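You operate a simulated robot arm through the tools that you are given. There is no shell and no other tool. Be economical: measure what you need, move in short steps, check, and stop when the job is done.

The job below is to be done with a simulated two-armed robot. You get a single attempt, and the scene is never put back.

## Task
Pick up the cone flask from the window end of the side counter with one hand, pass it to the other hand and put it on the middle of the titration bench. Set down upright: cone flask.

It is judged by the outcome, as a careful person would: the job done as asked, and still so three seconds after it is handed in. It fails if anything else is knocked over, pushed out of place, dropped, spilled or broken.

## Robot
Two 7-joint arms with two-finger parallel grippers on one trunk, on a base that drives. Base frame: it is fixed to the floor where the robot stands at the start and does not move with it; the origin is under the middle of the robot, x ahead of it, y to its left, z up; the surface under the hand at the start is at about z = 860. Units: mm, degrees, N and s.
The left shoulder is at the start at [70, 134, 1176], the right one opposite. With the tool pointing down near the work surface each hand reaches from about 100 to 640 mm from the robot's upright axis, wherever it stands, measured 20 degrees to its own side. Places, roughly: middle of the titration bench [-2500, -1400, 800]. Payload 1.57 kg a hand.
Tool frame (each hand has its own): the origin (TCP) lies between the finger pads and is the grasp point; the fingertips stand 30 mm ahead of it; z points along the fingers, y is the line along which they close. The gripper opens to 80 mm. The fingers are 17 mm wide and 12 mm thick; the gripper's body (40 by 82 mm) begins 80 mm behind the TCP.
Orientation is told as [roll, pitch, yaw] about the base's x, y, z axes, in that order, counted from this pose: with the fingers straight down and closing along the base's y, the tool's x points along the base's -x, its y along +y and its z along -z.

## Interface
- The arms move only by the tool arm_command. It takes "left_series", "right_series" or both (then of equal length, played together; a hand with none holds still); each is a list of rows, each an object (a shift or turn left out is 0, a gripper value left out holds the last) with "slide": the shift along the tool's x, y, z in units of 300 mm (1.0 is 300 mm), a list of three; "angular": the turn, a rotation vector about the tool's x, y, z in units of 180 degrees (1.0 is 180 degrees), a list of three; "claw": the finger opening in mm, from 0 to 80. In form: [{"slide": [tx, ty, tz], "angular": [ax, ay, az], "claw": claw}, ...]. A call has 1 to 12 rows; each row is the pose to reach, as a shift and turn from the pose commanded when the call began, along the tool's axes at that moment. A call with a number of a shift or a turn outside -1 to 1 is refused whole. A row lasts 0.2 s, in which the tool goes at most 50 mm and 8.6 degrees; a call with a longer step from one row to the next is refused whole, and so is a gripper value outside its range. A pose out of reach is approached as far as the arm can. The call stops where the force on the tool passes 40 N (or 10 N more than at its start, if that is more) or the arm is blocked; 0.2 s more then pass. Each finger travels about 153 mm/s and halts on what it meets, pressing with about 32 N; the grip force reading is that of the motor and also rises with nothing between the fingers. The clock runs only during rows and for 0.2 s after the last one: add rows that repeat a pose to give the fingers time. It gives the time, the measured TCP pose, the force on the tool (base axes), the opening and the grip force at its end, in the units of the frame above (readings bear some noise), with the torque about the TCP (base axes, N m) and any sound that the robot's microphone picked up, and new pictures: "show" is both (left out), scene, wrist or none (wrist: the cameras of the hands that moved).
- Cameras (640 x 400 px; columns grow to the right, rows downward): "scene" is now at [134, 6.9, 1394.4]; the picture's right is [0.07, -1.00, 0.00], its down [-0.67, -0.04, -0.74] and it looks along [0.74, 0.05, -0.68] (base axes); focal length 258 px, centre (320, 200). "left" rides on the left gripper at [72, 7, -122] in its tool frame; the picture's right is [-0.09, 1.00, 0.00], its down [-0.84, -0.08, -0.54] and it looks along [-0.54, -0.05, 0.84] (tool axes); focal length 238 px, centre (320, 200). "right" rides on the right gripper at [72, -7, -122] in its tool frame; the picture's right is [0.09, 1.00, 0.00], its down [-0.84, 0.08, -0.54] and it looks along [-0.54, 0.05, 0.84] (tool axes); focal length 238 px, centre (320, 200). There is no depth. A picture from a camera that has moved, and an enlarged one, comes with that camera's place and axes in the base frame and with its lens.
- raise_lower(by): slides the trunk up (or, below 0, down) by that many mm; the arms and the scene camera ride with it, the base frame stays. It gives what a move gives, with no picture.
- steer(legs): drives the robot by 1 to 6 legs, each [ahead, left, turn to the left] in mm, mm and degrees, along the robot's own axes; the way and the turn of a leg run together, so that a leg with both is an arc; at most 1500 mm and 180 degrees a leg. The arms and the cameras ride along, it lands a little off, and it stops where it bumps. It gives what a move gives, and a new picture of the scene camera.
- aim_head(pan, tilt): turns the head with the scene camera to pan (to the left, within 86 degrees either way) and tilt (down, from -29 to 69), counted from straight ahead of the robot. It gives what a move gives, and a new picture of the scene camera.
- inspect(camera, box): a new picture of the part [left, top, right, bottom] of that camera's present view, enlarged. No time passes.
- finish_job(): hands the job in; it is judged then, once.

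Work in short steps. Places have to be worked out from the pictures, the camera data and where the tool is seen: move nearer, look again, correct. Check each grasp and each placing, and mend what went wrong. You have 120 turns and 260 pictures in all, those below and enlarged ones among them. Open the grippers and draw the arms clear of the work before you hand the job in, unless the task says otherwise; then end with one line.

The tools are called as a command line: name --argument value ..., lists and objects as JSON in quotes. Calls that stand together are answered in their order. arm_command: Moves the arms, as the interface text tells. Its arguments: {"type":"object","properties":{"left_series":{"type":"array","items":{"type":"object","properties":{"slide":{"type":"array","items":{"type":"number"}},"angular":{"type":"array","items":{"type":"number"}},"claw":{"type":"number"}}}},"right_series":{"type":"array","items":{"type":"object","properties":{"slide":{"type":"array","items":{"type":"number"}},"angular":{"type":"array","items":{"type":"number"}},"claw":{"type":"number"}}}},"show":{"type":"string","enum":["both","scene","wrist","none"]}},"required":[]} The other tools are called the same way: raise_lower (by) slides the trunk up or down; steer (legs) drives the base; aim_head (pan, tilt) turns the head that bears the scene camera; inspect (camera, box) takes an enlarged picture of a part of a camera's view; finish_job () hands the job in.

At the start:

```text
time_s: 0.0
left_tool_pos: [430.3, 181.8, 1177.0]
left_orientation: [0.0, 0.2, 0.0]
left_force: [-0.7, -0.5, -0.1]
left_torque: [-0.01, 0.0, -0.01]
left_grip_width: 79.9
left_grip_force: 0.1
right_tool_pos: [426.4, -140.4, 1182.3]
right_orientation: [0.0, 0.1, 0.0]
right_force: [-0.4, 0.3, -0.2]
right_torque: [0.01, -0.01, -0.02]
right_grip_width: 79.8
right_grip_force: 0.0
trunk travel left (down, up): [-750.0, 190.0]
robot x, y, heading: [-2.0, -4.6, -0.2]
head pan, tilt: [3.8, 42.4]
```

scene: 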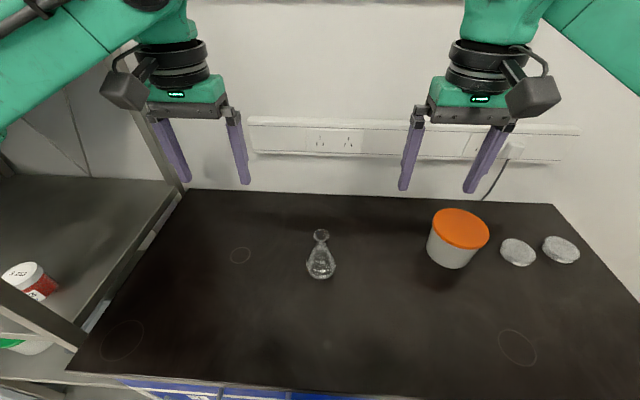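
right: 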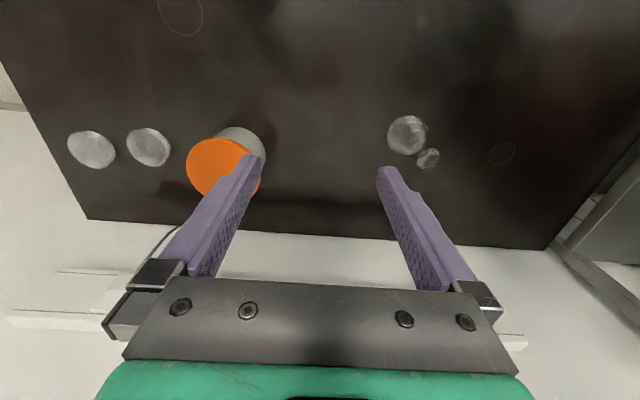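
left: 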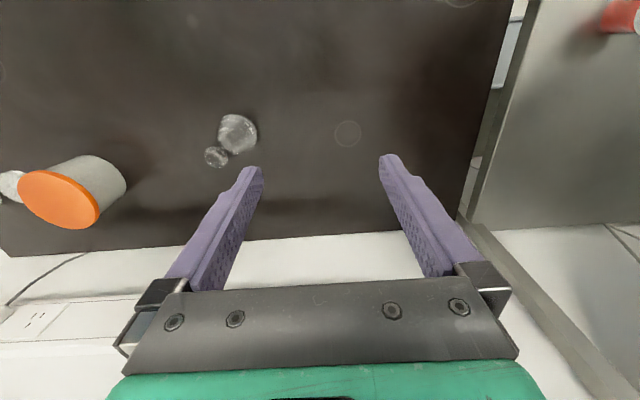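

The flask ahead stands near (465, 27) on the counter, about 125 mm tall. I'll look around first to check that this is the right counter and flask, and to find the route.

inspect --camera "scene" --box '[240, 200, 400, 300]'

aim_head --pan 80 --tilt 20

aim_head --pan -80 --tilt 20

```text
4.00 times, centred on (320, 250) of scene
camera zoom: at [134.0, 6.9, 1394.4], right [0.07, -1.0, 0.0], down [-0.67, -0.04, -0.74], along [0.74, 0.05, -0.68], focal length 1031 px, centre (320, 0)
```

zoom: 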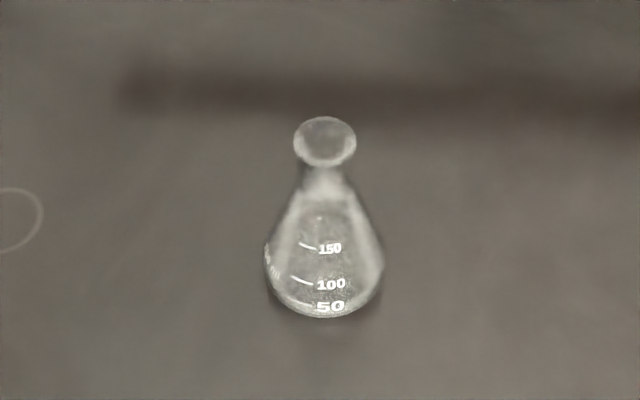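

```text
time_s: 1.5
left_tool_pos: [430.3, 183.4, 1179.6]
left_orientation: [0.1, 0.1, 0.0]
left_force: [-0.2, 1.0, -0.3]
left_torque: [-0.01, 0.0, -0.01]
left_grip_width: 80.1
left_grip_force: 0.1
right_tool_pos: [429.1, -139.8, 1182.7]
right_orientation: [0.0, 0.0, 0.1]
right_force: [0.2, 0.1, -0.2]
right_torque: [0.0, 0.02, 0.01]
right_grip_width: 79.9
right_grip_force: 0.1
trunk travel left (down, up): [-750.0, 190.0]
robot x, y, heading: [0.9, -0.1, 0.1]
head pan, tilt: [80.0, 20.0]
camera scene: at [67.1, 93.1, 1429.4], right [0.98, -0.17, 0.0], down [-0.06, -0.34, -0.94], along [0.16, 0.93, -0.34], focal length 258 px, centre (320, 200)
```

scene: 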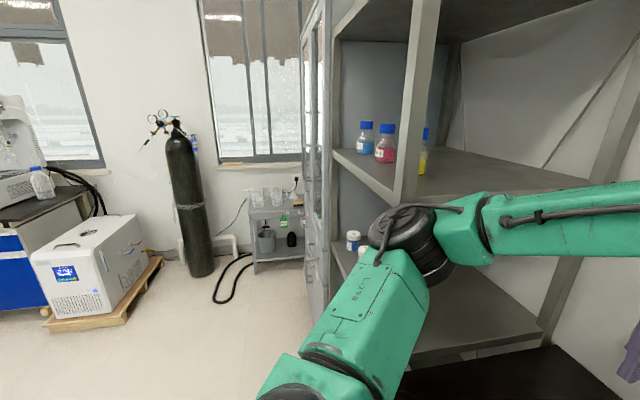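

```text
time_s: 4.0
left_tool_pos: [430.3, 182.5, 1178.9]
left_orientation: [-0.1, 0.1, 0.0]
left_force: [0.9, -0.2, 0.5]
left_torque: [-0.02, -0.01, 0.02]
left_grip_width: 79.8
left_grip_force: 0.0
right_tool_pos: [426.9, -139.7, 1182.4]
right_orientation: [0.0, 0.0, 0.0]
right_force: [0.0, -0.3, -0.2]
right_torque: [-0.01, -0.01, 0.01]
right_grip_width: 79.9
right_grip_force: 0.1
trunk travel left (down, up): [-750.0, 190.0]
robot x, y, heading: [-0.0, -0.0, 0.0]
head pan, tilt: [-80.0, 20.0]
camera scene: at [67.1, -90.3, 1429.4], right [-0.98, -0.17, 0.0], down [-0.06, 0.34, -0.94], along [0.16, -0.93, -0.34], focal length 258 px, centre (320, 200)
```

scene: 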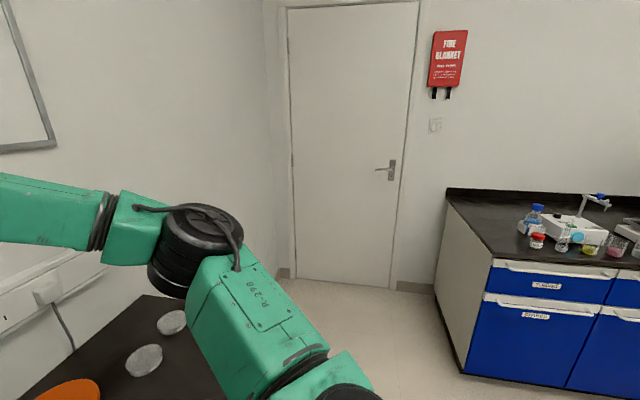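

The windows are to the left and the door to the right, and this counter holds the only cone flask. Triangulating from two cameras puts its base at about (480, 29) and the rim at z≈975. I'll aim the head at it and zoom in to see the neck shape.

raise_lower --by -120

aim_head --pan 0 --tilt 40

inspect --camera "scene" --box '[270, 170, 366, 230]'

```text
time_s: 5.5
left_tool_pos: [430.1, 182.3, 1059.4]
left_orientation: [0.1, 0.0, 0.0]
left_force: [-0.1, 0.3, -0.4]
left_torque: [-0.02, -0.01, 0.01]
left_grip_width: 80.1
left_grip_force: 0.1
right_tool_pos: [427.8, -140.4, 1063.3]
right_orientation: [0.0, -0.1, 0.0]
right_force: [0.2, -0.7, 0.4]
right_torque: [-0.03, 0.01, 0.03]
right_grip_width: 80.0
right_grip_force: 0.1
trunk travel left (down, up): [-630.0, 310.0]
robot x, y, heading: [1.1, 2.5, 0.2]
head pan, tilt: [-80.0, 20.0]
```

```text
time_s: 7.0
left_tool_pos: [429.9, 181.6, 1058.1]
left_orientation: [-0.1, 0.1, 0.0]
left_force: [0.9, -1.2, -1.4]
left_torque: [-0.03, 0.02, 0.01]
left_grip_width: 80.2
left_grip_force: 0.2
right_tool_pos: [428.8, -139.5, 1063.3]
right_orientation: [0.0, 0.1, -0.1]
right_force: [-0.6, -0.1, 0.4]
right_torque: [0.03, 0.02, 0.01]
right_grip_width: 80.0
right_grip_force: 0.1
trunk travel left (down, up): [-630.0, 310.0]
robot x, y, heading: [-2.7, 2.1, 0.1]
head pan, tilt: [0.0, 40.0]
camera scene: at [135.8, 1.3, 1278.0], right [0.0, -1.0, 0.0], down [-0.64, 0.0, -0.77], along [0.77, 0.0, -0.64], focal length 258 px, centre (320, 200)
```

scene: 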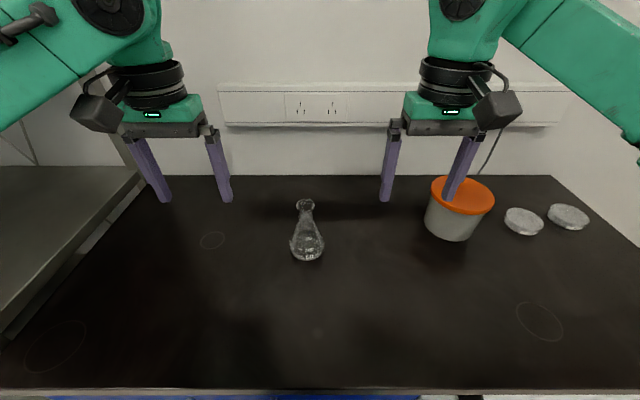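

```text
6.67 times, centred on (318, 200) of scene
camera zoom: at [135.8, 1.3, 1278.0], right [0.0, -1.0, 0.0], down [-0.64, 0.0, -0.77], along [0.77, 0.0, -0.64], focal length 1719 px, centre (333, 200)
```

zoom: 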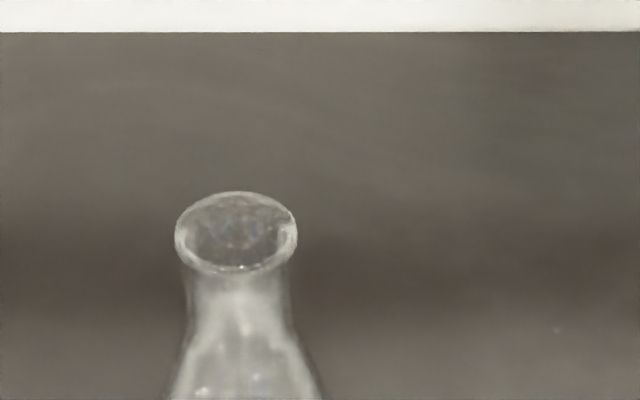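

inspect --camera "scene" --box '[250, 190, 362, 270]'

```text
5.00 times, centred on (306, 230) of scene
camera zoom: at [135.8, 1.3, 1278.0], right [0.0, -1.0, 0.0], down [-0.64, 0.0, -0.77], along [0.77, 0.0, -0.64], focal length 1289 px, centre (390, 50)
```

zoom: 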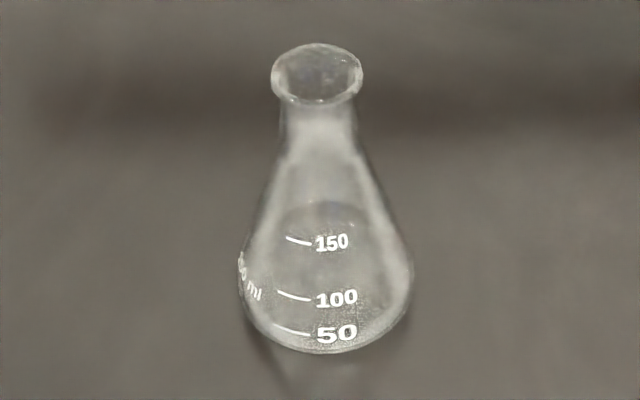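

The flask is about 115 mm tall: rim about 33 mm wide at z≈973, and a 28 mm neck roughly between z 940 and 965. My plan is for the right hand to take it from above by the rim and neck, then the left hand takes the neck from the left side with its fingers between the right hand's fingers. I'll move the right hand above the flask and the left hand aside.

arm_command --right_series '[{"slide": [-0.043, 0.141, 0]}, {"slide": [-0.087, 0.282, 0]}, {"slide": [-0.13, 0.423, 0]}, {"slide": [-0.173, 0.563, 0]}, {"slide": [-0.173, 0.563, 0]}]' --left_series '[{"slide": [0, 0.1, 0]}, {"slide": [0, 0.2, 0]}, {"slide": [0, 0.3, 0]}, {"slide": [0, 0.4, 0]}, {"slide": [0, 0.4, 0]}]'

```text
time_s: 8.2
left_tool_pos: [430.6, 300.2, 1059.0]
left_orientation: [0.1, 0.1, 0.0]
left_force: [-0.6, -0.1, 0.8]
left_torque: [0.04, 0.02, 0.01]
left_grip_width: 79.8
left_grip_force: 0.0
right_tool_pos: [479.2, 25.1, 1061.9]
right_orientation: [0.2, -0.1, 0.0]
right_force: [0.3, 0.0, -0.1]
right_torque: [0.04, 0.04, 0.0]
right_grip_width: 80.0
right_grip_force: 0.0
trunk travel left (down, up): [-630.0, 310.0]
robot x, y, heading: [-0.1, -0.0, 0.1]
head pan, tilt: [0.0, 40.0]
camera scene: at [135.9, -0.8, 1278.0], right [0.0, -1.0, 0.0], down [-0.64, 0.0, -0.77], along [0.77, 0.0, -0.64], focal length 258 px, centre (320, 200)
camera right: at [407.9, 18.2, 1184.8], right [-0.09, 1.0, 0.0], down [0.84, 0.08, 0.54], along [0.54, 0.05, -0.84], focal length 238 px, centre (320, 200)
camera left: at [357.3, 306.0, 1181.4], right [0.09, 1.0, 0.0], down [0.84, -0.08, 0.54], along [0.54, -0.05, -0.84], focal length 238 px, centre (320, 200)
```

scene: 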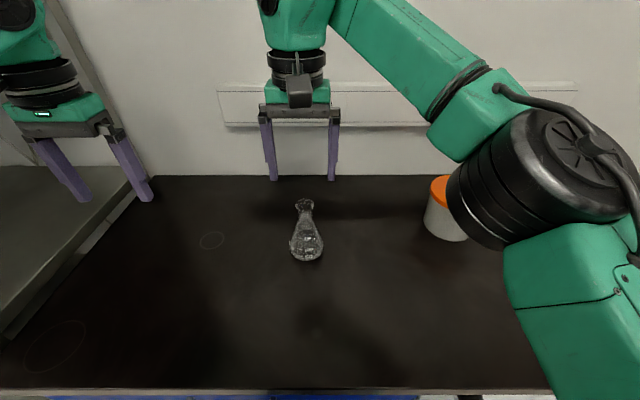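
right: 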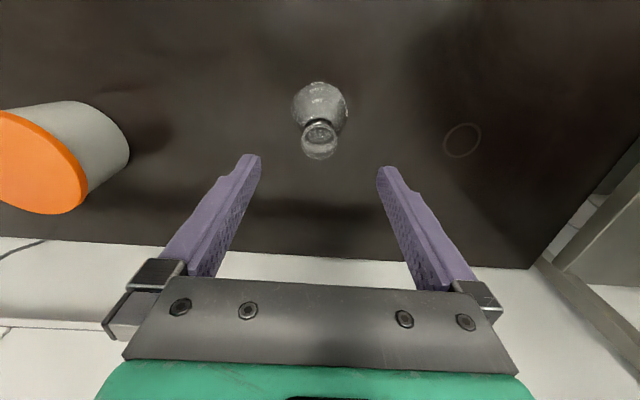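
left: 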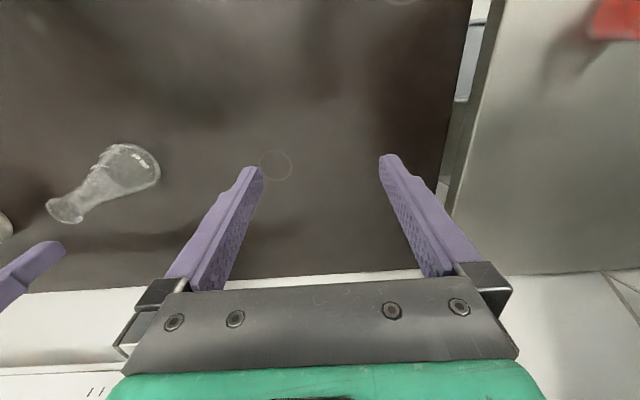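

The right hand is over the flask and looks aligned in y. I'll zoom in to refine x and the rim height.

inspect --camera "right" --box '[256, 70, 384, 150]'

inspect --camera "scene" --box '[240, 180, 368, 260]'

```text
5.00 times, centred on (320, 110) of right
camera zoom: at [407.9, 18.2, 1184.8], right [-0.09, 1.0, 0.0], down [0.84, 0.08, 0.54], along [0.54, 0.05, -0.84], focal length 1192 px, centre (320, 650)
```

zoom: 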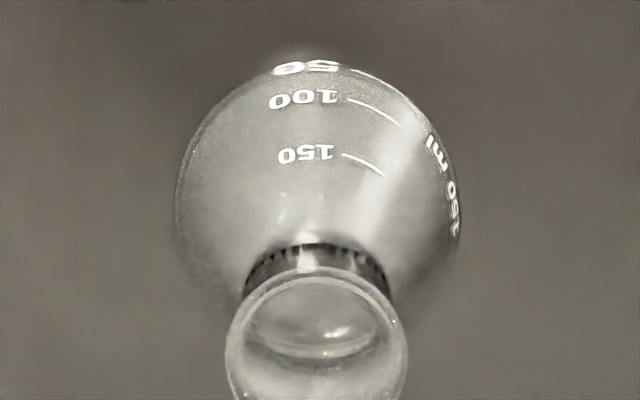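

```text
5.00 times, centred on (304, 220) of scene
camera zoom: at [135.9, -0.8, 1278.0], right [0.0, -1.0, 0.0], down [-0.64, 0.0, -0.77], along [0.77, 0.0, -0.64], focal length 1289 px, centre (400, 100)
```

zoom: 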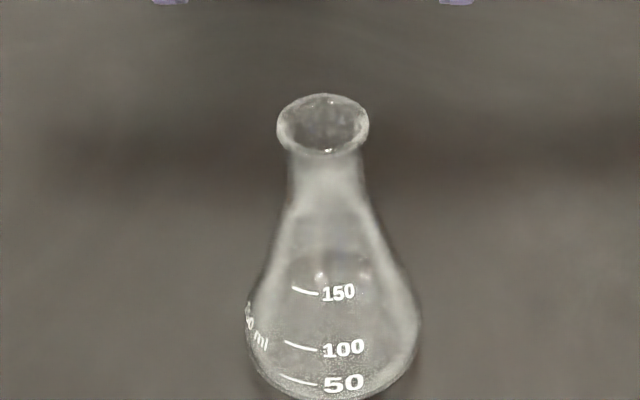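

Rim centre is about (476, 25, 980), and the hand is aligned within a few mm. I'll descend 60 mm with the fingers straddling the neck, then check.

arm_command --right_series '[{"slide": [0.01, 0, 0.1]}, {"slide": [0.01, 0, 0.2]}, {"slide": [0.01, 0, 0.2]}]'

inspect --camera "scene" --box '[240, 170, 368, 250]'

```text
time_s: 9.0
left_tool_pos: [430.4, 302.6, 1058.9]
left_orientation: [-0.2, 0.0, 0.0]
left_force: [-0.4, -0.3, 0.0]
left_torque: [-0.03, -0.01, -0.03]
left_grip_width: 79.8
left_grip_force: 0.0
right_tool_pos: [474.7, 31.0, 1001.1]
right_orientation: [0.0, 0.0, 0.0]
right_force: [0.5, -1.3, 0.1]
right_torque: [-0.03, 0.03, 0.02]
right_grip_width: 80.2
right_grip_force: 0.1
trunk travel left (down, up): [-630.0, 310.0]
robot x, y, heading: [0.1, -1.8, -0.3]
head pan, tilt: [0.0, 40.0]
camera scene: at [135.4, 2.1, 1278.1], right [0.0, -1.0, 0.0], down [-0.64, 0.0, -0.77], along [0.77, 0.0, -0.64], focal length 258 px, centre (320, 200)
camera right: at [402.1, 22.0, 1124.2], right [-0.09, 1.0, 0.0], down [0.84, 0.08, 0.54], along [0.54, 0.05, -0.84], focal length 238 px, centre (320, 200)
```

scene: 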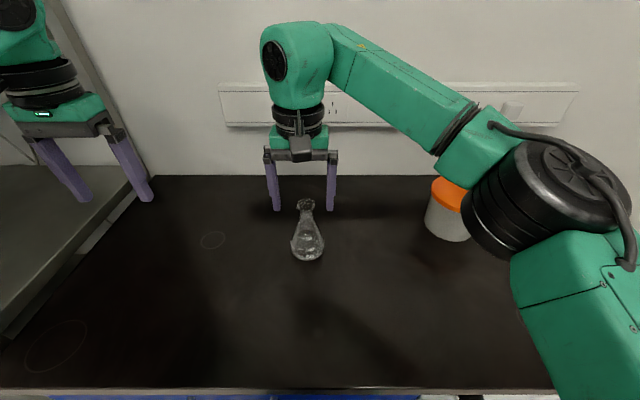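
right: 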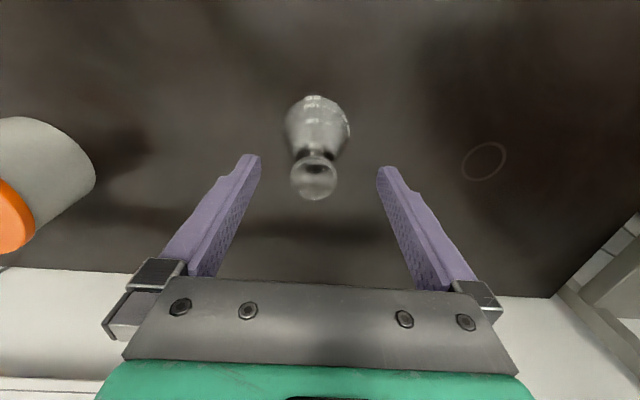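

```text
5.00 times, centred on (304, 210) of scene
camera zoom: at [135.4, 2.1, 1278.1], right [0.0, -1.0, 0.0], down [-0.64, 0.0, -0.77], along [0.77, 0.0, -0.64], focal length 1289 px, centre (400, 150)
```

zoom: 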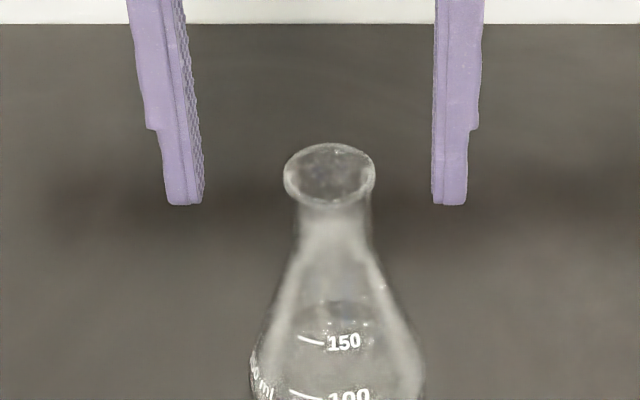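

The flask is about 4 mm to the −y side of the finger midline, with the rim at z≈983. I'll correct for that, descend to TCP z≈974 and close.

arm_command --right_series '[{"slide": [-0.005, -0.013, 0.0]}, {"slide": [-0.005, -0.013, 0.09]}, {"slide": [-0.005, -0.013, 0.09], "claw": 55}, {"slide": [-0.005, -0.013, 0.09], "claw": 55}]'

inspect --camera "scene" --box '[240, 170, 368, 250]'

```text
time_s: 10.0
left_tool_pos: [430.6, 301.2, 1058.8]
left_orientation: [0.0, 0.1, 0.0]
left_force: [-0.7, 0.2, 0.2]
left_torque: [0.0, -0.04, -0.01]
left_grip_width: 80.0
left_grip_force: 0.1
right_tool_pos: [477.4, 25.1, 974.4]
right_orientation: [0.1, 0.0, 0.0]
right_force: [0.2, -0.2, 0.2]
right_torque: [-0.01, -0.02, -0.02]
right_grip_width: 55.0
right_grip_force: 0.1
trunk travel left (down, up): [-630.0, 310.0]
robot x, y, heading: [-2.3, -2.2, -0.1]
head pan, tilt: [0.0, 40.0]
camera scene: at [135.8, 1.5, 1278.0], right [0.0, -1.0, 0.0], down [-0.64, 0.0, -0.77], along [0.77, 0.0, -0.64], focal length 258 px, centre (320, 200)
camera right: at [405.7, 16.8, 1097.5], right [-0.09, 1.0, 0.0], down [0.84, 0.08, 0.54], along [0.54, 0.05, -0.84], focal length 238 px, centre (320, 200)
```

scene: 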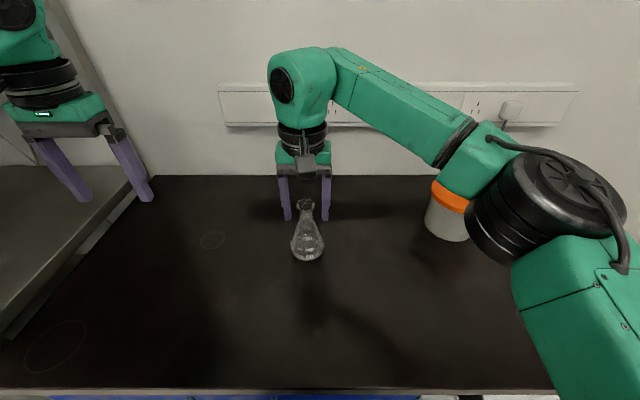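
right: 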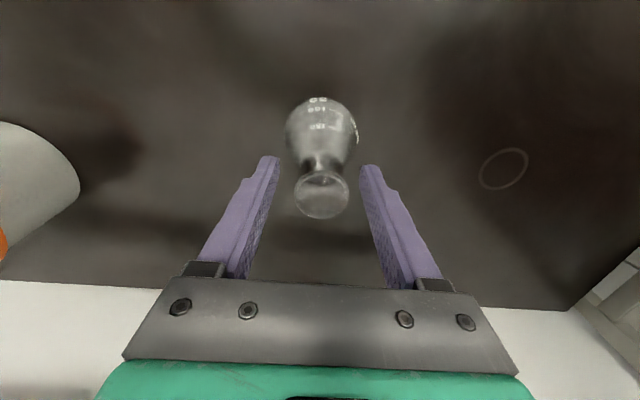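

```text
5.00 times, centred on (304, 210) of scene
camera zoom: at [135.8, 1.5, 1278.0], right [0.0, -1.0, 0.0], down [-0.64, 0.0, -0.77], along [0.77, 0.0, -0.64], focal length 1289 px, centre (400, 150)
```

zoom: 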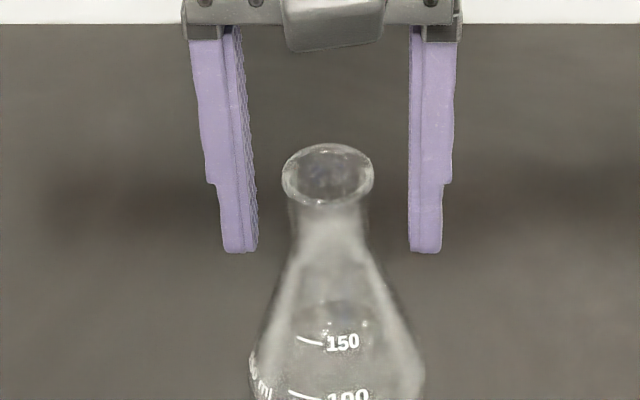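

The fingers straddle the neck within 2 mm of centre. I'll nudge and close.

arm_command --right_series '[{"slide": [0, 0.005, -0.013], "claw": 45}, {"slide": [0, 0.005, -0.013], "claw": 36}, {"slide": [0, 0.005, -0.013], "claw": 20}, {"slide": [0, 0.005, -0.013], "claw": 20}, {"slide": [0, 0.005, -0.013], "claw": 20}]'

inspect --camera "scene" --box '[240, 180, 368, 260]'

```text
time_s: 11.2
left_tool_pos: [430.9, 301.9, 1058.5]
left_orientation: [0.0, 0.2, 0.1]
left_force: [-0.1, -0.4, 0.2]
left_torque: [-0.01, -0.02, 0.01]
left_grip_width: 79.9
left_grip_force: 0.0
right_tool_pos: [476.8, 26.0, 980.2]
right_orientation: [0.0, 0.1, -0.1]
right_force: [-1.3, -0.1, -0.3]
right_torque: [-0.05, -0.05, 0.01]
right_grip_width: 27.0
right_grip_force: 32.1
trunk travel left (down, up): [-630.0, 310.0]
robot x, y, heading: [-4.1, -0.0, -0.2]
head pan, tilt: [0.0, 40.0]
camera scene: at [135.8, 1.4, 1278.0], right [0.0, -1.0, 0.0], down [-0.64, 0.0, -0.77], along [0.77, 0.0, -0.64], focal length 258 px, centre (320, 200)
camera right: at [405.9, 18.6, 1102.0], right [-0.09, 1.0, 0.0], down [0.84, 0.08, 0.54], along [0.54, 0.05, -0.84], focal length 238 px, centre (320, 200)
```

scene: 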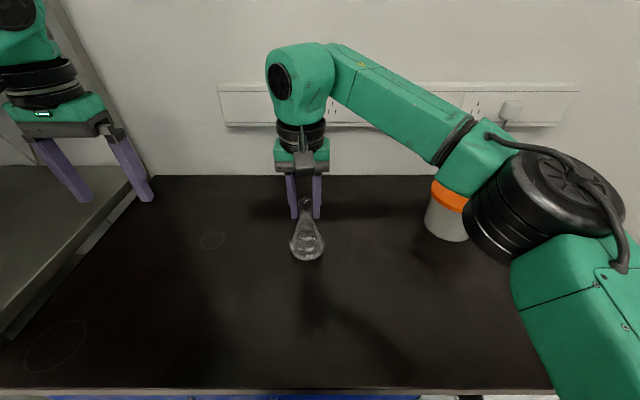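
right: 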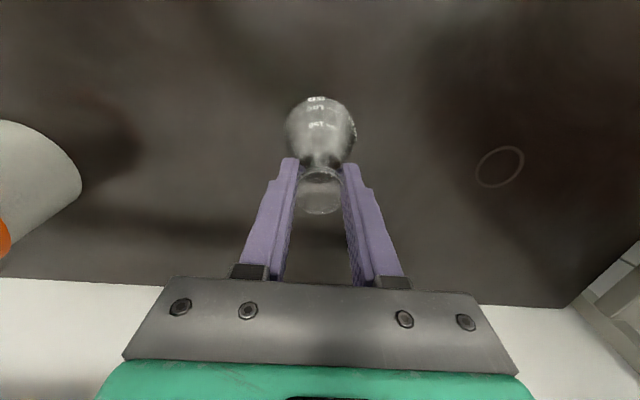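

```text
5.00 times, centred on (304, 220) of scene
camera zoom: at [135.8, 1.4, 1278.0], right [0.0, -1.0, 0.0], down [-0.64, 0.0, -0.77], along [0.77, 0.0, -0.64], focal length 1289 px, centre (400, 100)
```

zoom: 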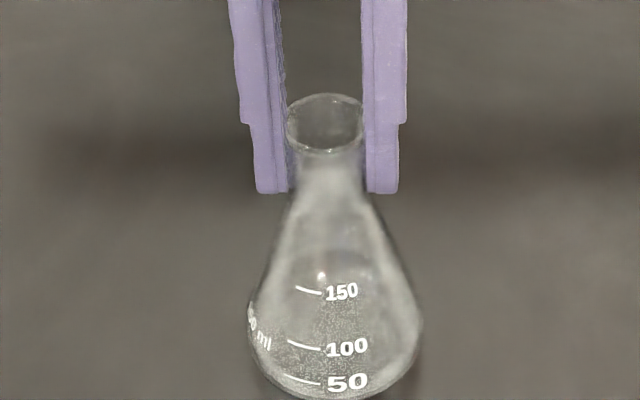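

The right hand has the neck (27 mm, 32 N). I'll lift 80 mm straight up and check.

arm_command --right_series '[{"slide": [0, 0, -0.03]}, {"slide": [0, 0, -0.1]}, {"slide": [0, 0, -0.19]}, {"slide": [0, 0, -0.27]}, {"slide": [0, 0, -0.27]}]'

```text
time_s: 12.4
left_tool_pos: [430.1, 301.3, 1058.7]
left_orientation: [0.1, 0.1, 0.0]
left_force: [0.0, 1.0, -0.7]
left_torque: [-0.01, 0.03, 0.03]
left_grip_width: 80.2
left_grip_force: 0.0
right_tool_pos: [478.0, 27.0, 1060.4]
right_orientation: [0.0, 0.0, 0.1]
right_force: [0.9, -0.5, -1.4]
right_torque: [0.0, -0.01, -0.01]
right_grip_width: 27.4
right_grip_force: 31.8
trunk travel left (down, up): [-630.0, 310.0]
robot x, y, heading: [-2.5, 0.9, 0.1]
head pan, tilt: [0.0, 40.0]
camera scene: at [136.3, 1.3, 1277.9], right [0.0, -1.0, 0.0], down [-0.64, 0.0, -0.77], along [0.77, 0.0, -0.64], focal length 258 px, centre (320, 200)
camera right: at [406.6, 18.1, 1183.0], right [-0.09, 1.0, 0.0], down [0.84, 0.08, 0.54], along [0.54, 0.05, -0.84], focal length 238 px, centre (320, 200)
```

scene: 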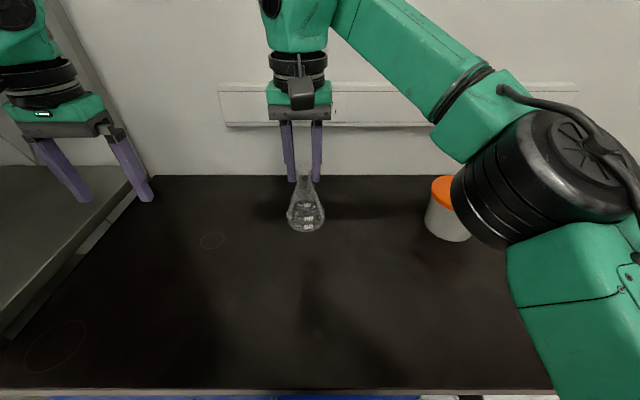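
right: 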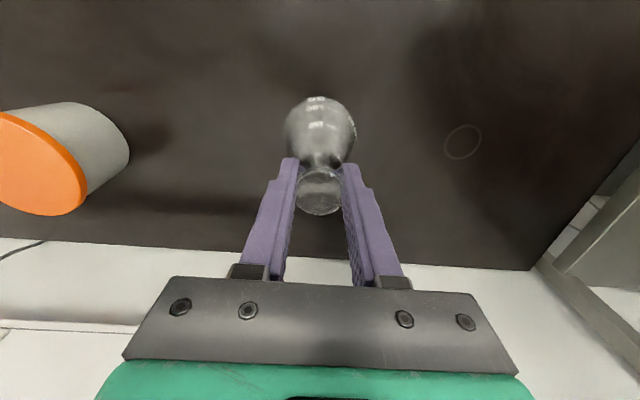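

The flask is lifted and hangs upright. The shelf is close on the left, so I'll back away from the counter for free room before reorienting the left hand.

steer --legs '[[-600, 0, 0]]'

aim_head --pan -86 --tilt 25

aim_head --pan 86 --tilt 25

```text
time_s: 15.8
left_tool_pos: [-173.5, 301.2, 1059.3]
left_orientation: [0.0, 0.1, 0.0]
left_force: [0.5, 0.3, 0.2]
left_torque: [0.0, 0.03, -0.01]
left_grip_width: 79.7
left_grip_force: 0.1
right_tool_pos: [-126.0, 25.2, 1060.7]
right_orientation: [0.0, 0.1, 0.1]
right_force: [0.4, -0.6, -1.5]
right_torque: [0.01, -0.04, -0.01]
right_grip_width: 26.8
right_grip_force: 31.9
trunk travel left (down, up): [-630.0, 310.0]
robot x, y, heading: [-603.6, -0.7, -0.0]
head pan, tilt: [0.0, 40.0]
camera scene: at [-467.4, 1.4, 1277.9], right [0.0, -1.0, 0.0], down [-0.64, 0.0, -0.77], along [0.77, 0.0, -0.64], focal length 258 px, centre (320, 200)
```

scene: 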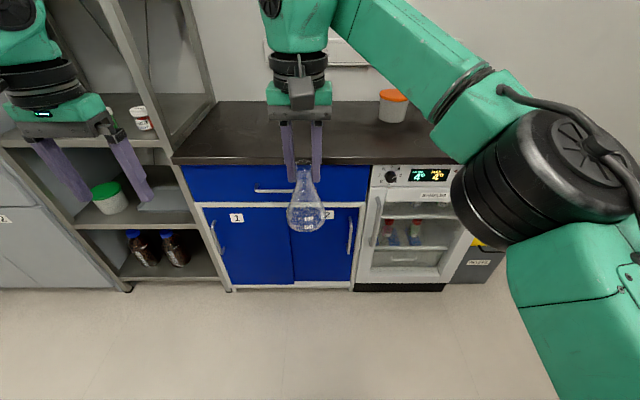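

```text
time_s: 17.4
left_tool_pos: [-172.9, 301.3, 1059.1]
left_orientation: [-0.1, 0.1, 0.1]
left_force: [-0.5, 0.6, -0.2]
left_torque: [0.0, 0.0, -0.01]
left_grip_width: 80.3
left_grip_force: 0.0
right_tool_pos: [-125.7, 25.9, 1060.2]
right_orientation: [-0.1, -0.1, 0.0]
right_force: [0.8, -0.4, -0.6]
right_torque: [0.01, -0.02, -0.01]
right_grip_width: 27.2
right_grip_force: 32.2
trunk travel left (down, up): [-630.0, 310.0]
robot x, y, heading: [-603.1, -3.8, 0.0]
head pan, tilt: [-85.9, 25.0]
camera scene: at [-546.1, -90.5, 1301.3], right [-1.0, -0.07, 0.0], down [-0.03, 0.42, -0.91], along [0.06, -0.9, -0.42], focal length 258 px, centre (320, 200)
```

scene: 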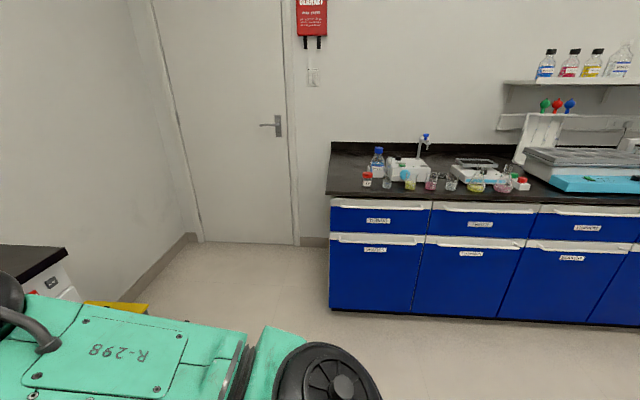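

```text
time_s: 20.0
left_tool_pos: [-171.5, 302.0, 1059.1]
left_orientation: [-0.1, 0.0, 0.0]
left_force: [0.2, -0.1, -0.1]
left_torque: [0.0, -0.01, -0.01]
left_grip_width: 79.9
left_grip_force: 0.1
right_tool_pos: [-126.0, 26.4, 1060.2]
right_orientation: [0.0, 0.0, 0.0]
right_force: [0.0, -0.3, -0.8]
right_torque: [0.0, -0.05, 0.01]
right_grip_width: 27.2
right_grip_force: 31.9
trunk travel left (down, up): [-630.0, 310.0]
robot x, y, heading: [-602.8, 1.9, 0.3]
head pan, tilt: [85.9, 25.0]
camera scene: at [-546.2, 93.3, 1301.3], right [1.0, -0.07, 0.0], down [-0.03, -0.42, -0.91], along [0.06, 0.9, -0.42], focal length 258 px, centre (320, 200)
```

scene: 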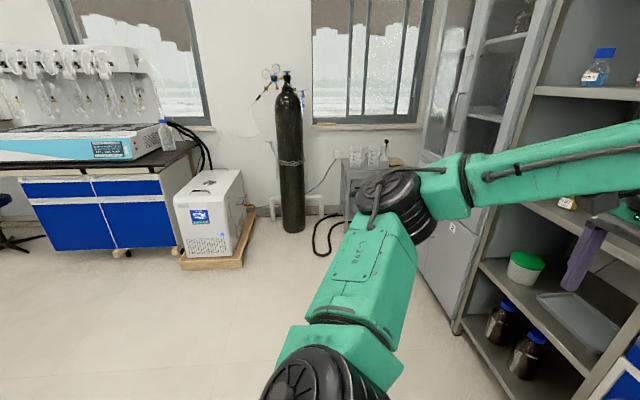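

There's free space all round. Now I'll turn the left hand: first a 90° yaw so its fingers close along x.

arm_command --left_series '[{"angular": [0, 0, -0.042]}, {"angular": [0, 0, -0.084]}, {"angular": [0, 0, -0.126]}, {"angular": [0, 0, -0.168]}, {"angular": [0, 0, -0.21]}, {"angular": [0, 0, -0.252]}, {"angular": [0, 0, -0.294]}, {"angular": [0, 0, -0.336]}, {"angular": [0, 0, -0.378]}, {"angular": [0, 0, -0.42]}, {"angular": [0, 0, -0.46]}, {"angular": [0, 0, -0.5]}]' --show "none"

aim_head --pan 15 --tilt 35

```text
time_s: 22.6
left_tool_pos: [-174.4, 300.8, 1058.9]
left_orientation: [0.1, 0.1, 90.1]
left_force: [0.2, 0.0, 0.0]
left_torque: [-0.03, -0.02, 0.01]
left_grip_width: 80.3
left_grip_force: 0.0
right_tool_pos: [-126.0, 25.6, 1060.2]
right_orientation: [0.0, 0.1, 0.0]
right_force: [0.4, -0.1, -0.5]
right_torque: [0.01, 0.01, 0.0]
right_grip_width: 27.0
right_grip_force: 32.3
trunk travel left (down, up): [-630.0, 310.0]
robot x, y, heading: [-606.8, 0.2, -0.0]
head pan, tilt: [85.9, 25.0]
```

```text
time_s: 24.0
left_tool_pos: [-173.4, 301.1, 1059.0]
left_orientation: [0.2, 0.1, 90.0]
left_force: [0.2, 0.5, 0.3]
left_torque: [0.01, 0.02, 0.01]
left_grip_width: 80.0
left_grip_force: 0.1
right_tool_pos: [-126.0, 25.4, 1060.6]
right_orientation: [0.0, 0.0, -0.1]
right_force: [0.5, 0.5, -0.1]
right_torque: [0.03, 0.01, 0.0]
right_grip_width: 27.0
right_grip_force: 32.2
trunk travel left (down, up): [-630.0, 310.0]
robot x, y, heading: [-605.9, 1.0, 0.3]
head pan, tilt: [15.0, 35.0]
camera scene: at [-467.7, 24.3, 1285.6], right [0.26, -0.97, 0.0], down [-0.55, -0.15, -0.82], along [0.79, 0.21, -0.57], focal length 258 px, centre (320, 200)
```

scene: 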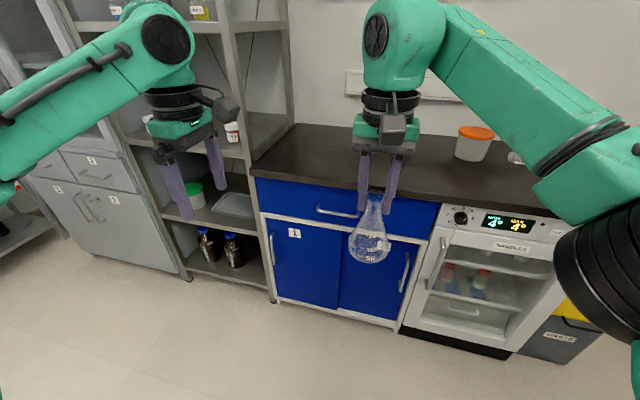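

The yaw is done. Next I'll roll the fingers to point towards the right hand, about 15° below horizontal.

arm_command --left_series '[{"angular": [0, 0.042, 0]}, {"angular": [0, 0.084, 0]}, {"angular": [0, 0.126, 0]}, {"angular": [0, 0.168, 0]}, {"angular": [0, 0.21, 0]}, {"angular": [0, 0.252, 0]}, {"angular": [0, 0.294, 0]}, {"angular": [0, 0.336, 0]}, {"angular": [0, 0.378, 0]}, {"angular": [0, 0.417, 0]}, {"angular": [0, 0.417, 0]}]'

```text
time_s: 26.4
left_tool_pos: [-172.5, 301.8, 1059.7]
left_orientation: [0.1, 75.2, 90.0]
left_force: [-0.1, 0.5, 0.3]
left_torque: [0.01, -0.01, 0.0]
left_grip_width: 79.8
left_grip_force: 0.0
right_tool_pos: [-126.4, 25.3, 1059.2]
right_orientation: [0.1, -0.1, -0.1]
right_force: [0.1, -0.4, -0.4]
right_torque: [-0.01, -0.02, 0.03]
right_grip_width: 27.1
right_grip_force: 32.2
trunk travel left (down, up): [-630.0, 310.0]
robot x, y, heading: [-604.3, -1.4, -0.0]
head pan, tilt: [15.0, 35.0]
camera scene: at [-467.8, 24.0, 1285.6], right [0.26, -0.97, 0.0], down [-0.55, -0.15, -0.82], along [0.79, 0.21, -0.57], focal length 258 px, centre (320, 200)
camera left: at [-181.6, 400.5, 1159.7], right [-1.0, 0.02, -0.09], down [0.08, 0.74, -0.67], along [0.05, -0.67, -0.74], focal length 238 px, centre (320, 200)
```

scene: 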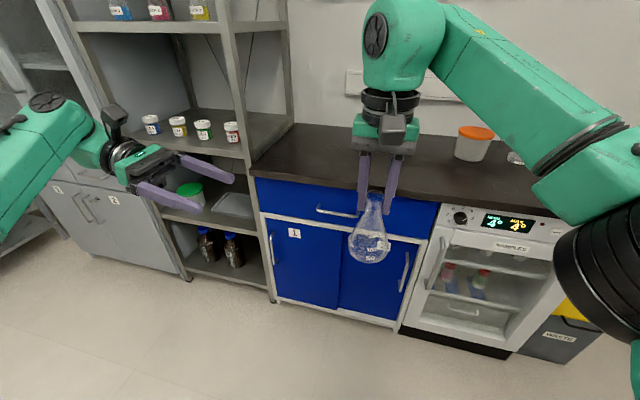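
left: 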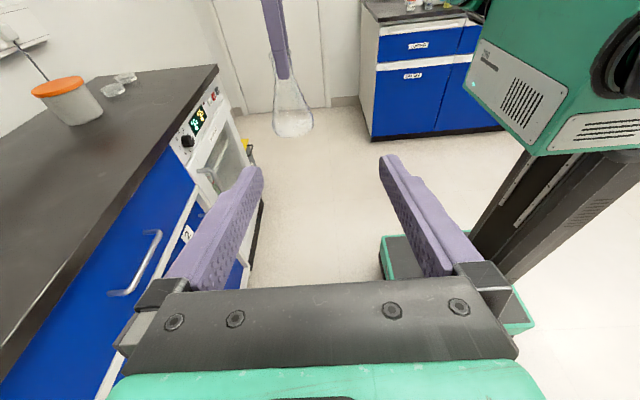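

The left hand is horizontal with its camera on top, and sees the flask. I'll bring it to a pre-grasp position about 90 mm short of the neck, aligned in x.

arm_command --left_series '[{"slide": [0.034, -0.031, 0.118]}, {"slide": [0.069, -0.063, 0.236]}, {"slide": [0.103, -0.094, 0.353]}, {"slide": [0.138, -0.126, 0.471]}, {"slide": [0.172, -0.157, 0.589]}, {"slide": [0.172, -0.157, 0.589]}]'

inspect --camera "scene" --box '[260, 120, 452, 240]'

```text
time_s: 27.8
left_tool_pos: [-125.2, 118.3, 1063.3]
left_orientation: [0.1, 75.2, 90.2]
left_force: [0.2, 1.4, -0.7]
left_torque: [0.0, 0.03, 0.01]
left_grip_width: 79.8
left_grip_force: 0.1
right_tool_pos: [-125.7, 27.0, 1060.9]
right_orientation: [0.0, 0.0, 0.0]
right_force: [0.8, 1.1, -1.1]
right_torque: [-0.01, -0.01, 0.0]
right_grip_width: 27.0
right_grip_force: 31.6
trunk travel left (down, up): [-630.0, 310.0]
robot x, y, heading: [-604.6, 3.1, -0.0]
head pan, tilt: [15.0, 35.0]
camera scene: at [-468.1, 25.0, 1285.6], right [0.26, -0.97, 0.0], down [-0.55, -0.15, -0.82], along [0.79, 0.21, -0.57], focal length 258 px, centre (320, 200)
camera left: at [-132.7, 217.3, 1163.4], right [-1.0, 0.02, -0.09], down [0.08, 0.74, -0.67], along [0.05, -0.67, -0.74], focal length 238 px, centre (320, 200)
```

scene: 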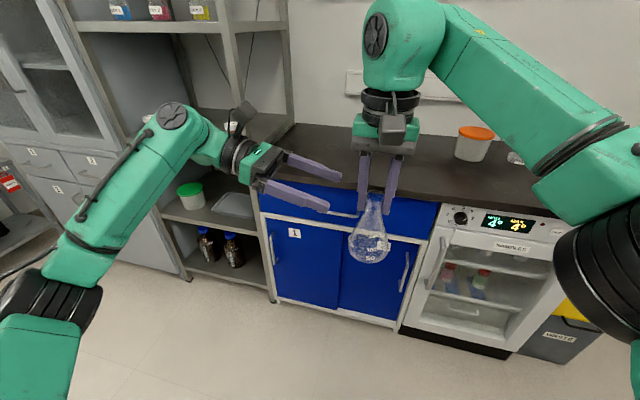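
left: 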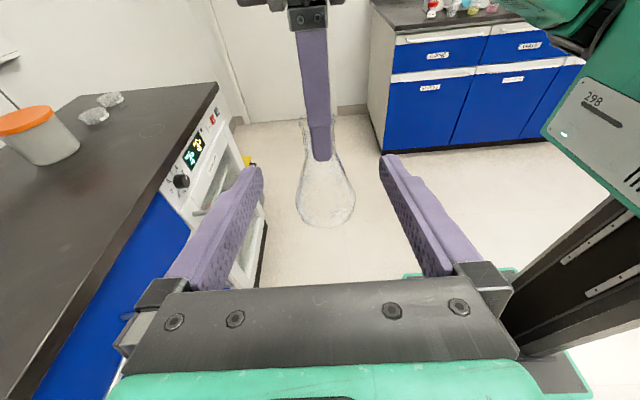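

```text
3.33 times, centred on (356, 180) of scene
camera zoom: at [-468.1, 25.0, 1285.6], right [0.26, -0.97, 0.0], down [-0.55, -0.15, -0.82], along [0.79, 0.21, -0.57], focal length 860 px, centre (200, 267)
```

zoom: 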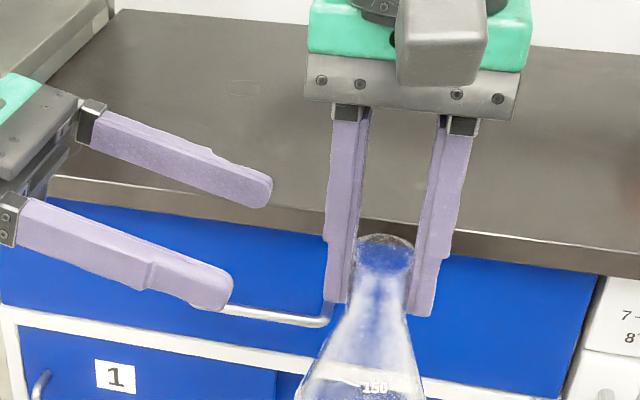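

The left fingers are centred on the near right-hand finger in the picture. I'll advance halfway and check.

arm_command --left_series '[{"slide": [0, 0, 0.08]}, {"slide": [0, 0, 0.16]}, {"slide": [0, 0, 0.16]}]'

inspect --camera "scene" --box '[260, 120, 452, 240]'

```text
time_s: 28.6
left_tool_pos: [-125.8, 70.7, 1051.1]
left_orientation: [0.2, 75.1, 90.3]
left_force: [0.5, -0.2, 0.0]
left_torque: [0.04, -0.02, 0.01]
left_grip_width: 80.1
left_grip_force: 0.1
right_tool_pos: [-126.2, 25.9, 1060.3]
right_orientation: [0.1, 0.0, 0.0]
right_force: [1.1, 0.3, 0.1]
right_torque: [0.03, 0.05, 0.02]
right_grip_width: 27.0
right_grip_force: 31.8
trunk travel left (down, up): [-630.0, 310.0]
robot x, y, heading: [-601.7, 2.2, 0.2]
head pan, tilt: [15.0, 35.0]
camera scene: at [-467.7, 24.6, 1285.6], right [0.26, -0.97, 0.0], down [-0.55, -0.15, -0.82], along [0.79, 0.21, -0.57], focal length 258 px, centre (320, 200)
camera left: at [-132.8, 169.7, 1151.9], right [-1.0, 0.02, -0.09], down [0.08, 0.74, -0.67], along [0.05, -0.67, -0.74], focal length 238 px, centre (320, 200)
```

scene: 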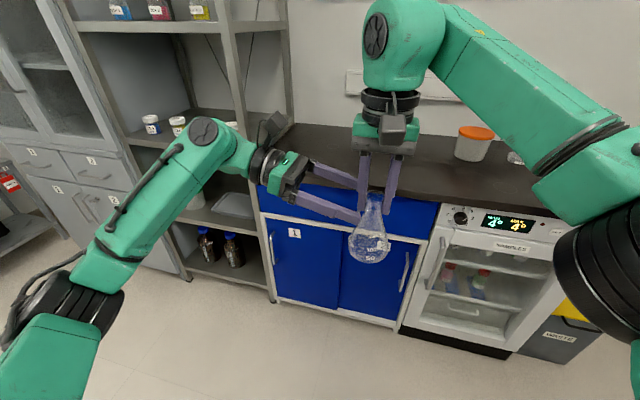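
left: 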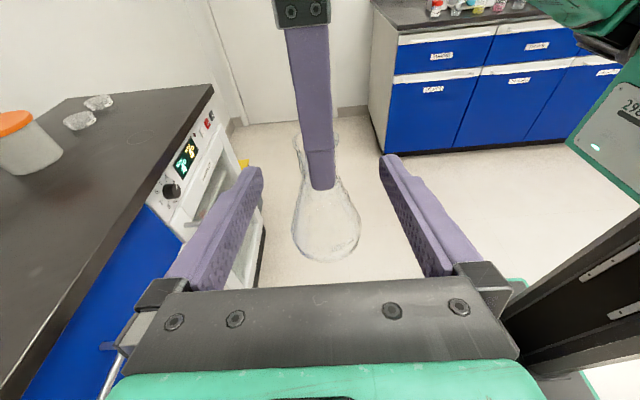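

```text
3.33 times, centred on (356, 180) of scene
camera zoom: at [-467.7, 24.6, 1285.6], right [0.26, -0.97, 0.0], down [-0.55, -0.15, -0.82], along [0.79, 0.21, -0.57], focal length 860 px, centre (200, 267)
```

zoom: 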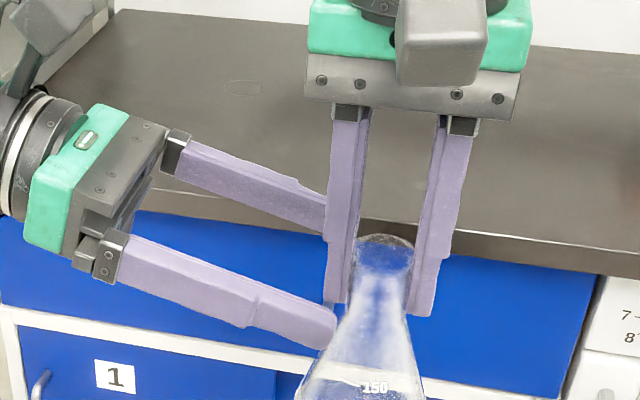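

Still clear and centred. I'll advance the last 38 mm so the pads bracket the neck.

arm_command --left_series '[{"slide": [0, 0, 0.065]}, {"slide": [0, 0, 0.127]}, {"slide": [0, 0, 0.127]}]'

inspect --camera "scene" --box '[260, 120, 452, 240]'

inspect --camera "left" --box '[224, 80, 416, 200]'

```text
time_s: 29.4
left_tool_pos: [-125.8, 34.8, 1041.6]
left_orientation: [0.3, 75.0, 90.2]
left_force: [0.1, 1.0, -0.2]
left_torque: [-0.01, 0.01, 0.01]
left_grip_width: 80.2
left_grip_force: 0.1
right_tool_pos: [-126.0, 25.5, 1061.1]
right_orientation: [0.1, 0.0, 0.0]
right_force: [0.1, 0.3, -0.3]
right_torque: [0.0, -0.01, -0.05]
right_grip_width: 26.7
right_grip_force: 32.2
trunk travel left (down, up): [-630.0, 310.0]
robot x, y, heading: [-600.4, 1.2, -0.1]
head pan, tilt: [15.0, 35.0]
camera scene: at [-467.8, 24.5, 1285.6], right [0.26, -0.97, 0.0], down [-0.55, -0.15, -0.82], along [0.79, 0.21, -0.57], focal length 258 px, centre (320, 200)
camera left: at [-133.8, 132.8, 1142.3], right [-1.0, 0.02, -0.09], down [0.08, 0.74, -0.67], along [0.05, -0.67, -0.74], focal length 238 px, centre (320, 200)
```

scene: 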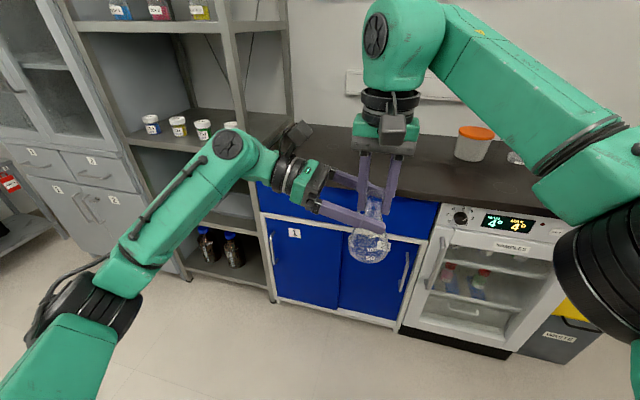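
left: 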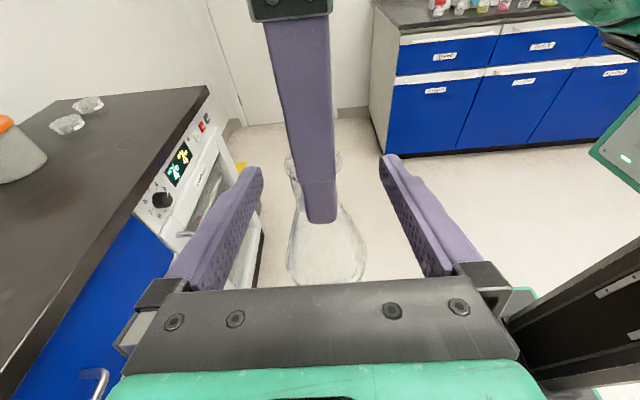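

```text
3.33 times, centred on (356, 180) of scene
camera zoom: at [-467.8, 24.5, 1285.6], right [0.26, -0.97, 0.0], down [-0.55, -0.15, -0.82], along [0.79, 0.21, -0.57], focal length 860 px, centre (200, 267)
```

zoom: 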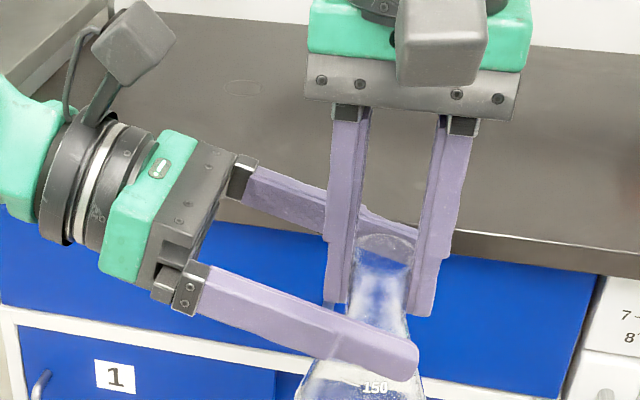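

```text
3.33 times, centred on (320, 140) of left
camera zoom: at [-133.8, 132.8, 1142.3], right [-1.0, 0.02, -0.09], down [0.08, 0.74, -0.67], along [0.05, -0.67, -0.74], focal length 794 px, centre (320, 400)
```

zoom: 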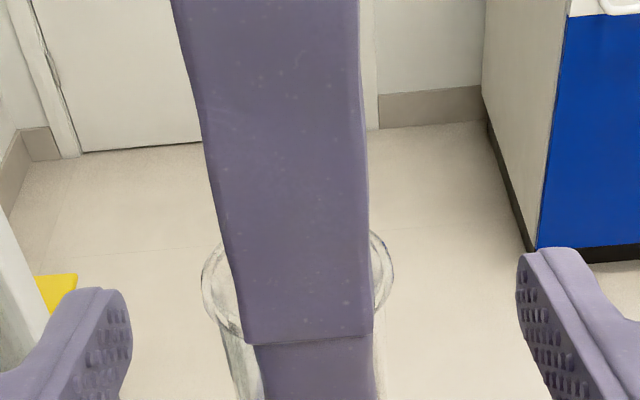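

The left fingers bracket the neck just below the rim. I'll close slowly; the right hand keeps hold.

arm_command --left_series '[{"claw": 60}, {"claw": 42}, {"claw": 34}, {"claw": 28}, {"claw": 18}, {"claw": 18}, {"claw": 18}]'

inspect --camera "scene" --box '[260, 120, 452, 240]'

```text
time_s: 31.0
left_tool_pos: [-124.5, 34.7, 1042.3]
left_orientation: [0.2, 75.0, 90.5]
left_force: [24.7, -4.5, -1.0]
left_torque: [0.09, 0.18, 0.19]
left_grip_width: 26.8
left_grip_force: 31.6
right_tool_pos: [-127.4, 26.0, 1060.1]
right_orientation: [0.1, 0.1, 0.2]
right_force: [-25.5, 3.6, -0.6]
right_torque: [-0.04, 0.29, 0.04]
right_grip_width: 26.9
right_grip_force: 31.8
trunk travel left (down, up): [-630.0, 310.0]
robot x, y, heading: [-608.2, -1.0, 0.1]
head pan, tilt: [15.0, 35.0]
camera scene: at [-467.6, 24.2, 1285.5], right [0.26, -0.97, 0.0], down [-0.55, -0.15, -0.82], along [0.79, 0.21, -0.57], focal length 258 px, centre (320, 200)
camera left: at [-132.9, 133.4, 1142.4], right [-1.0, 0.02, -0.09], down [0.07, 0.74, -0.67], along [0.05, -0.67, -0.74], focal length 238 px, centre (320, 200)
```

scene: 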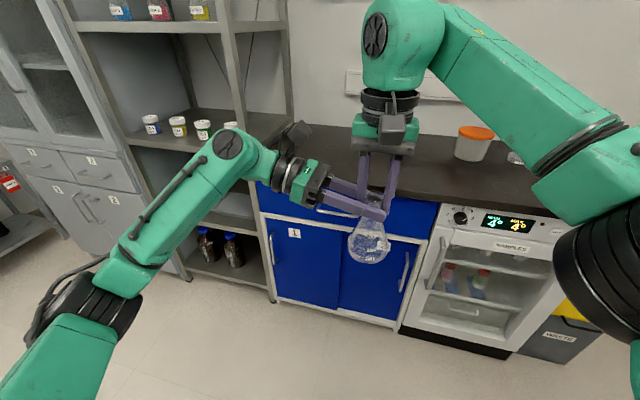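
left: 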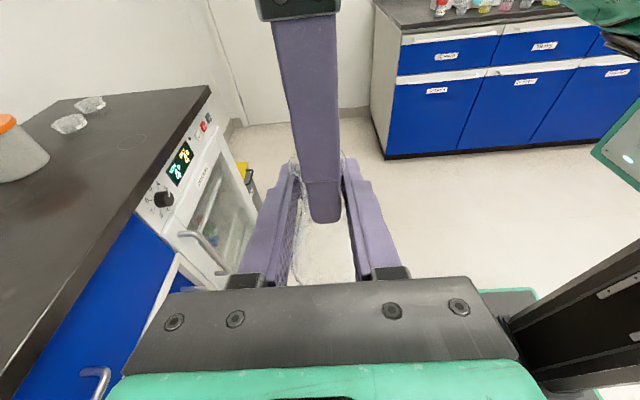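

```text
3.33 times, centred on (356, 180) of scene
camera zoom: at [-467.6, 24.2, 1285.5], right [0.26, -0.97, 0.0], down [-0.55, -0.15, -0.82], along [0.79, 0.21, -0.57], focal length 860 px, centre (200, 267)
```

zoom: 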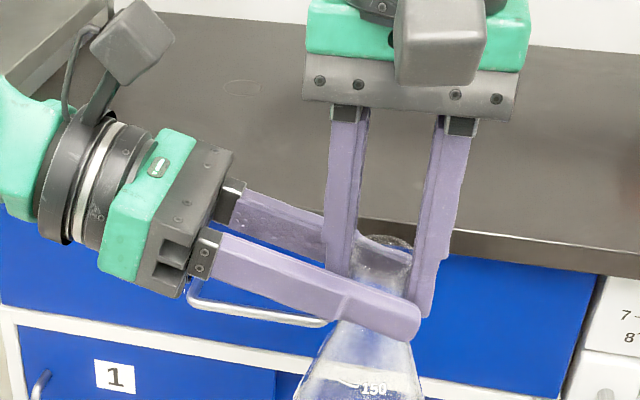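

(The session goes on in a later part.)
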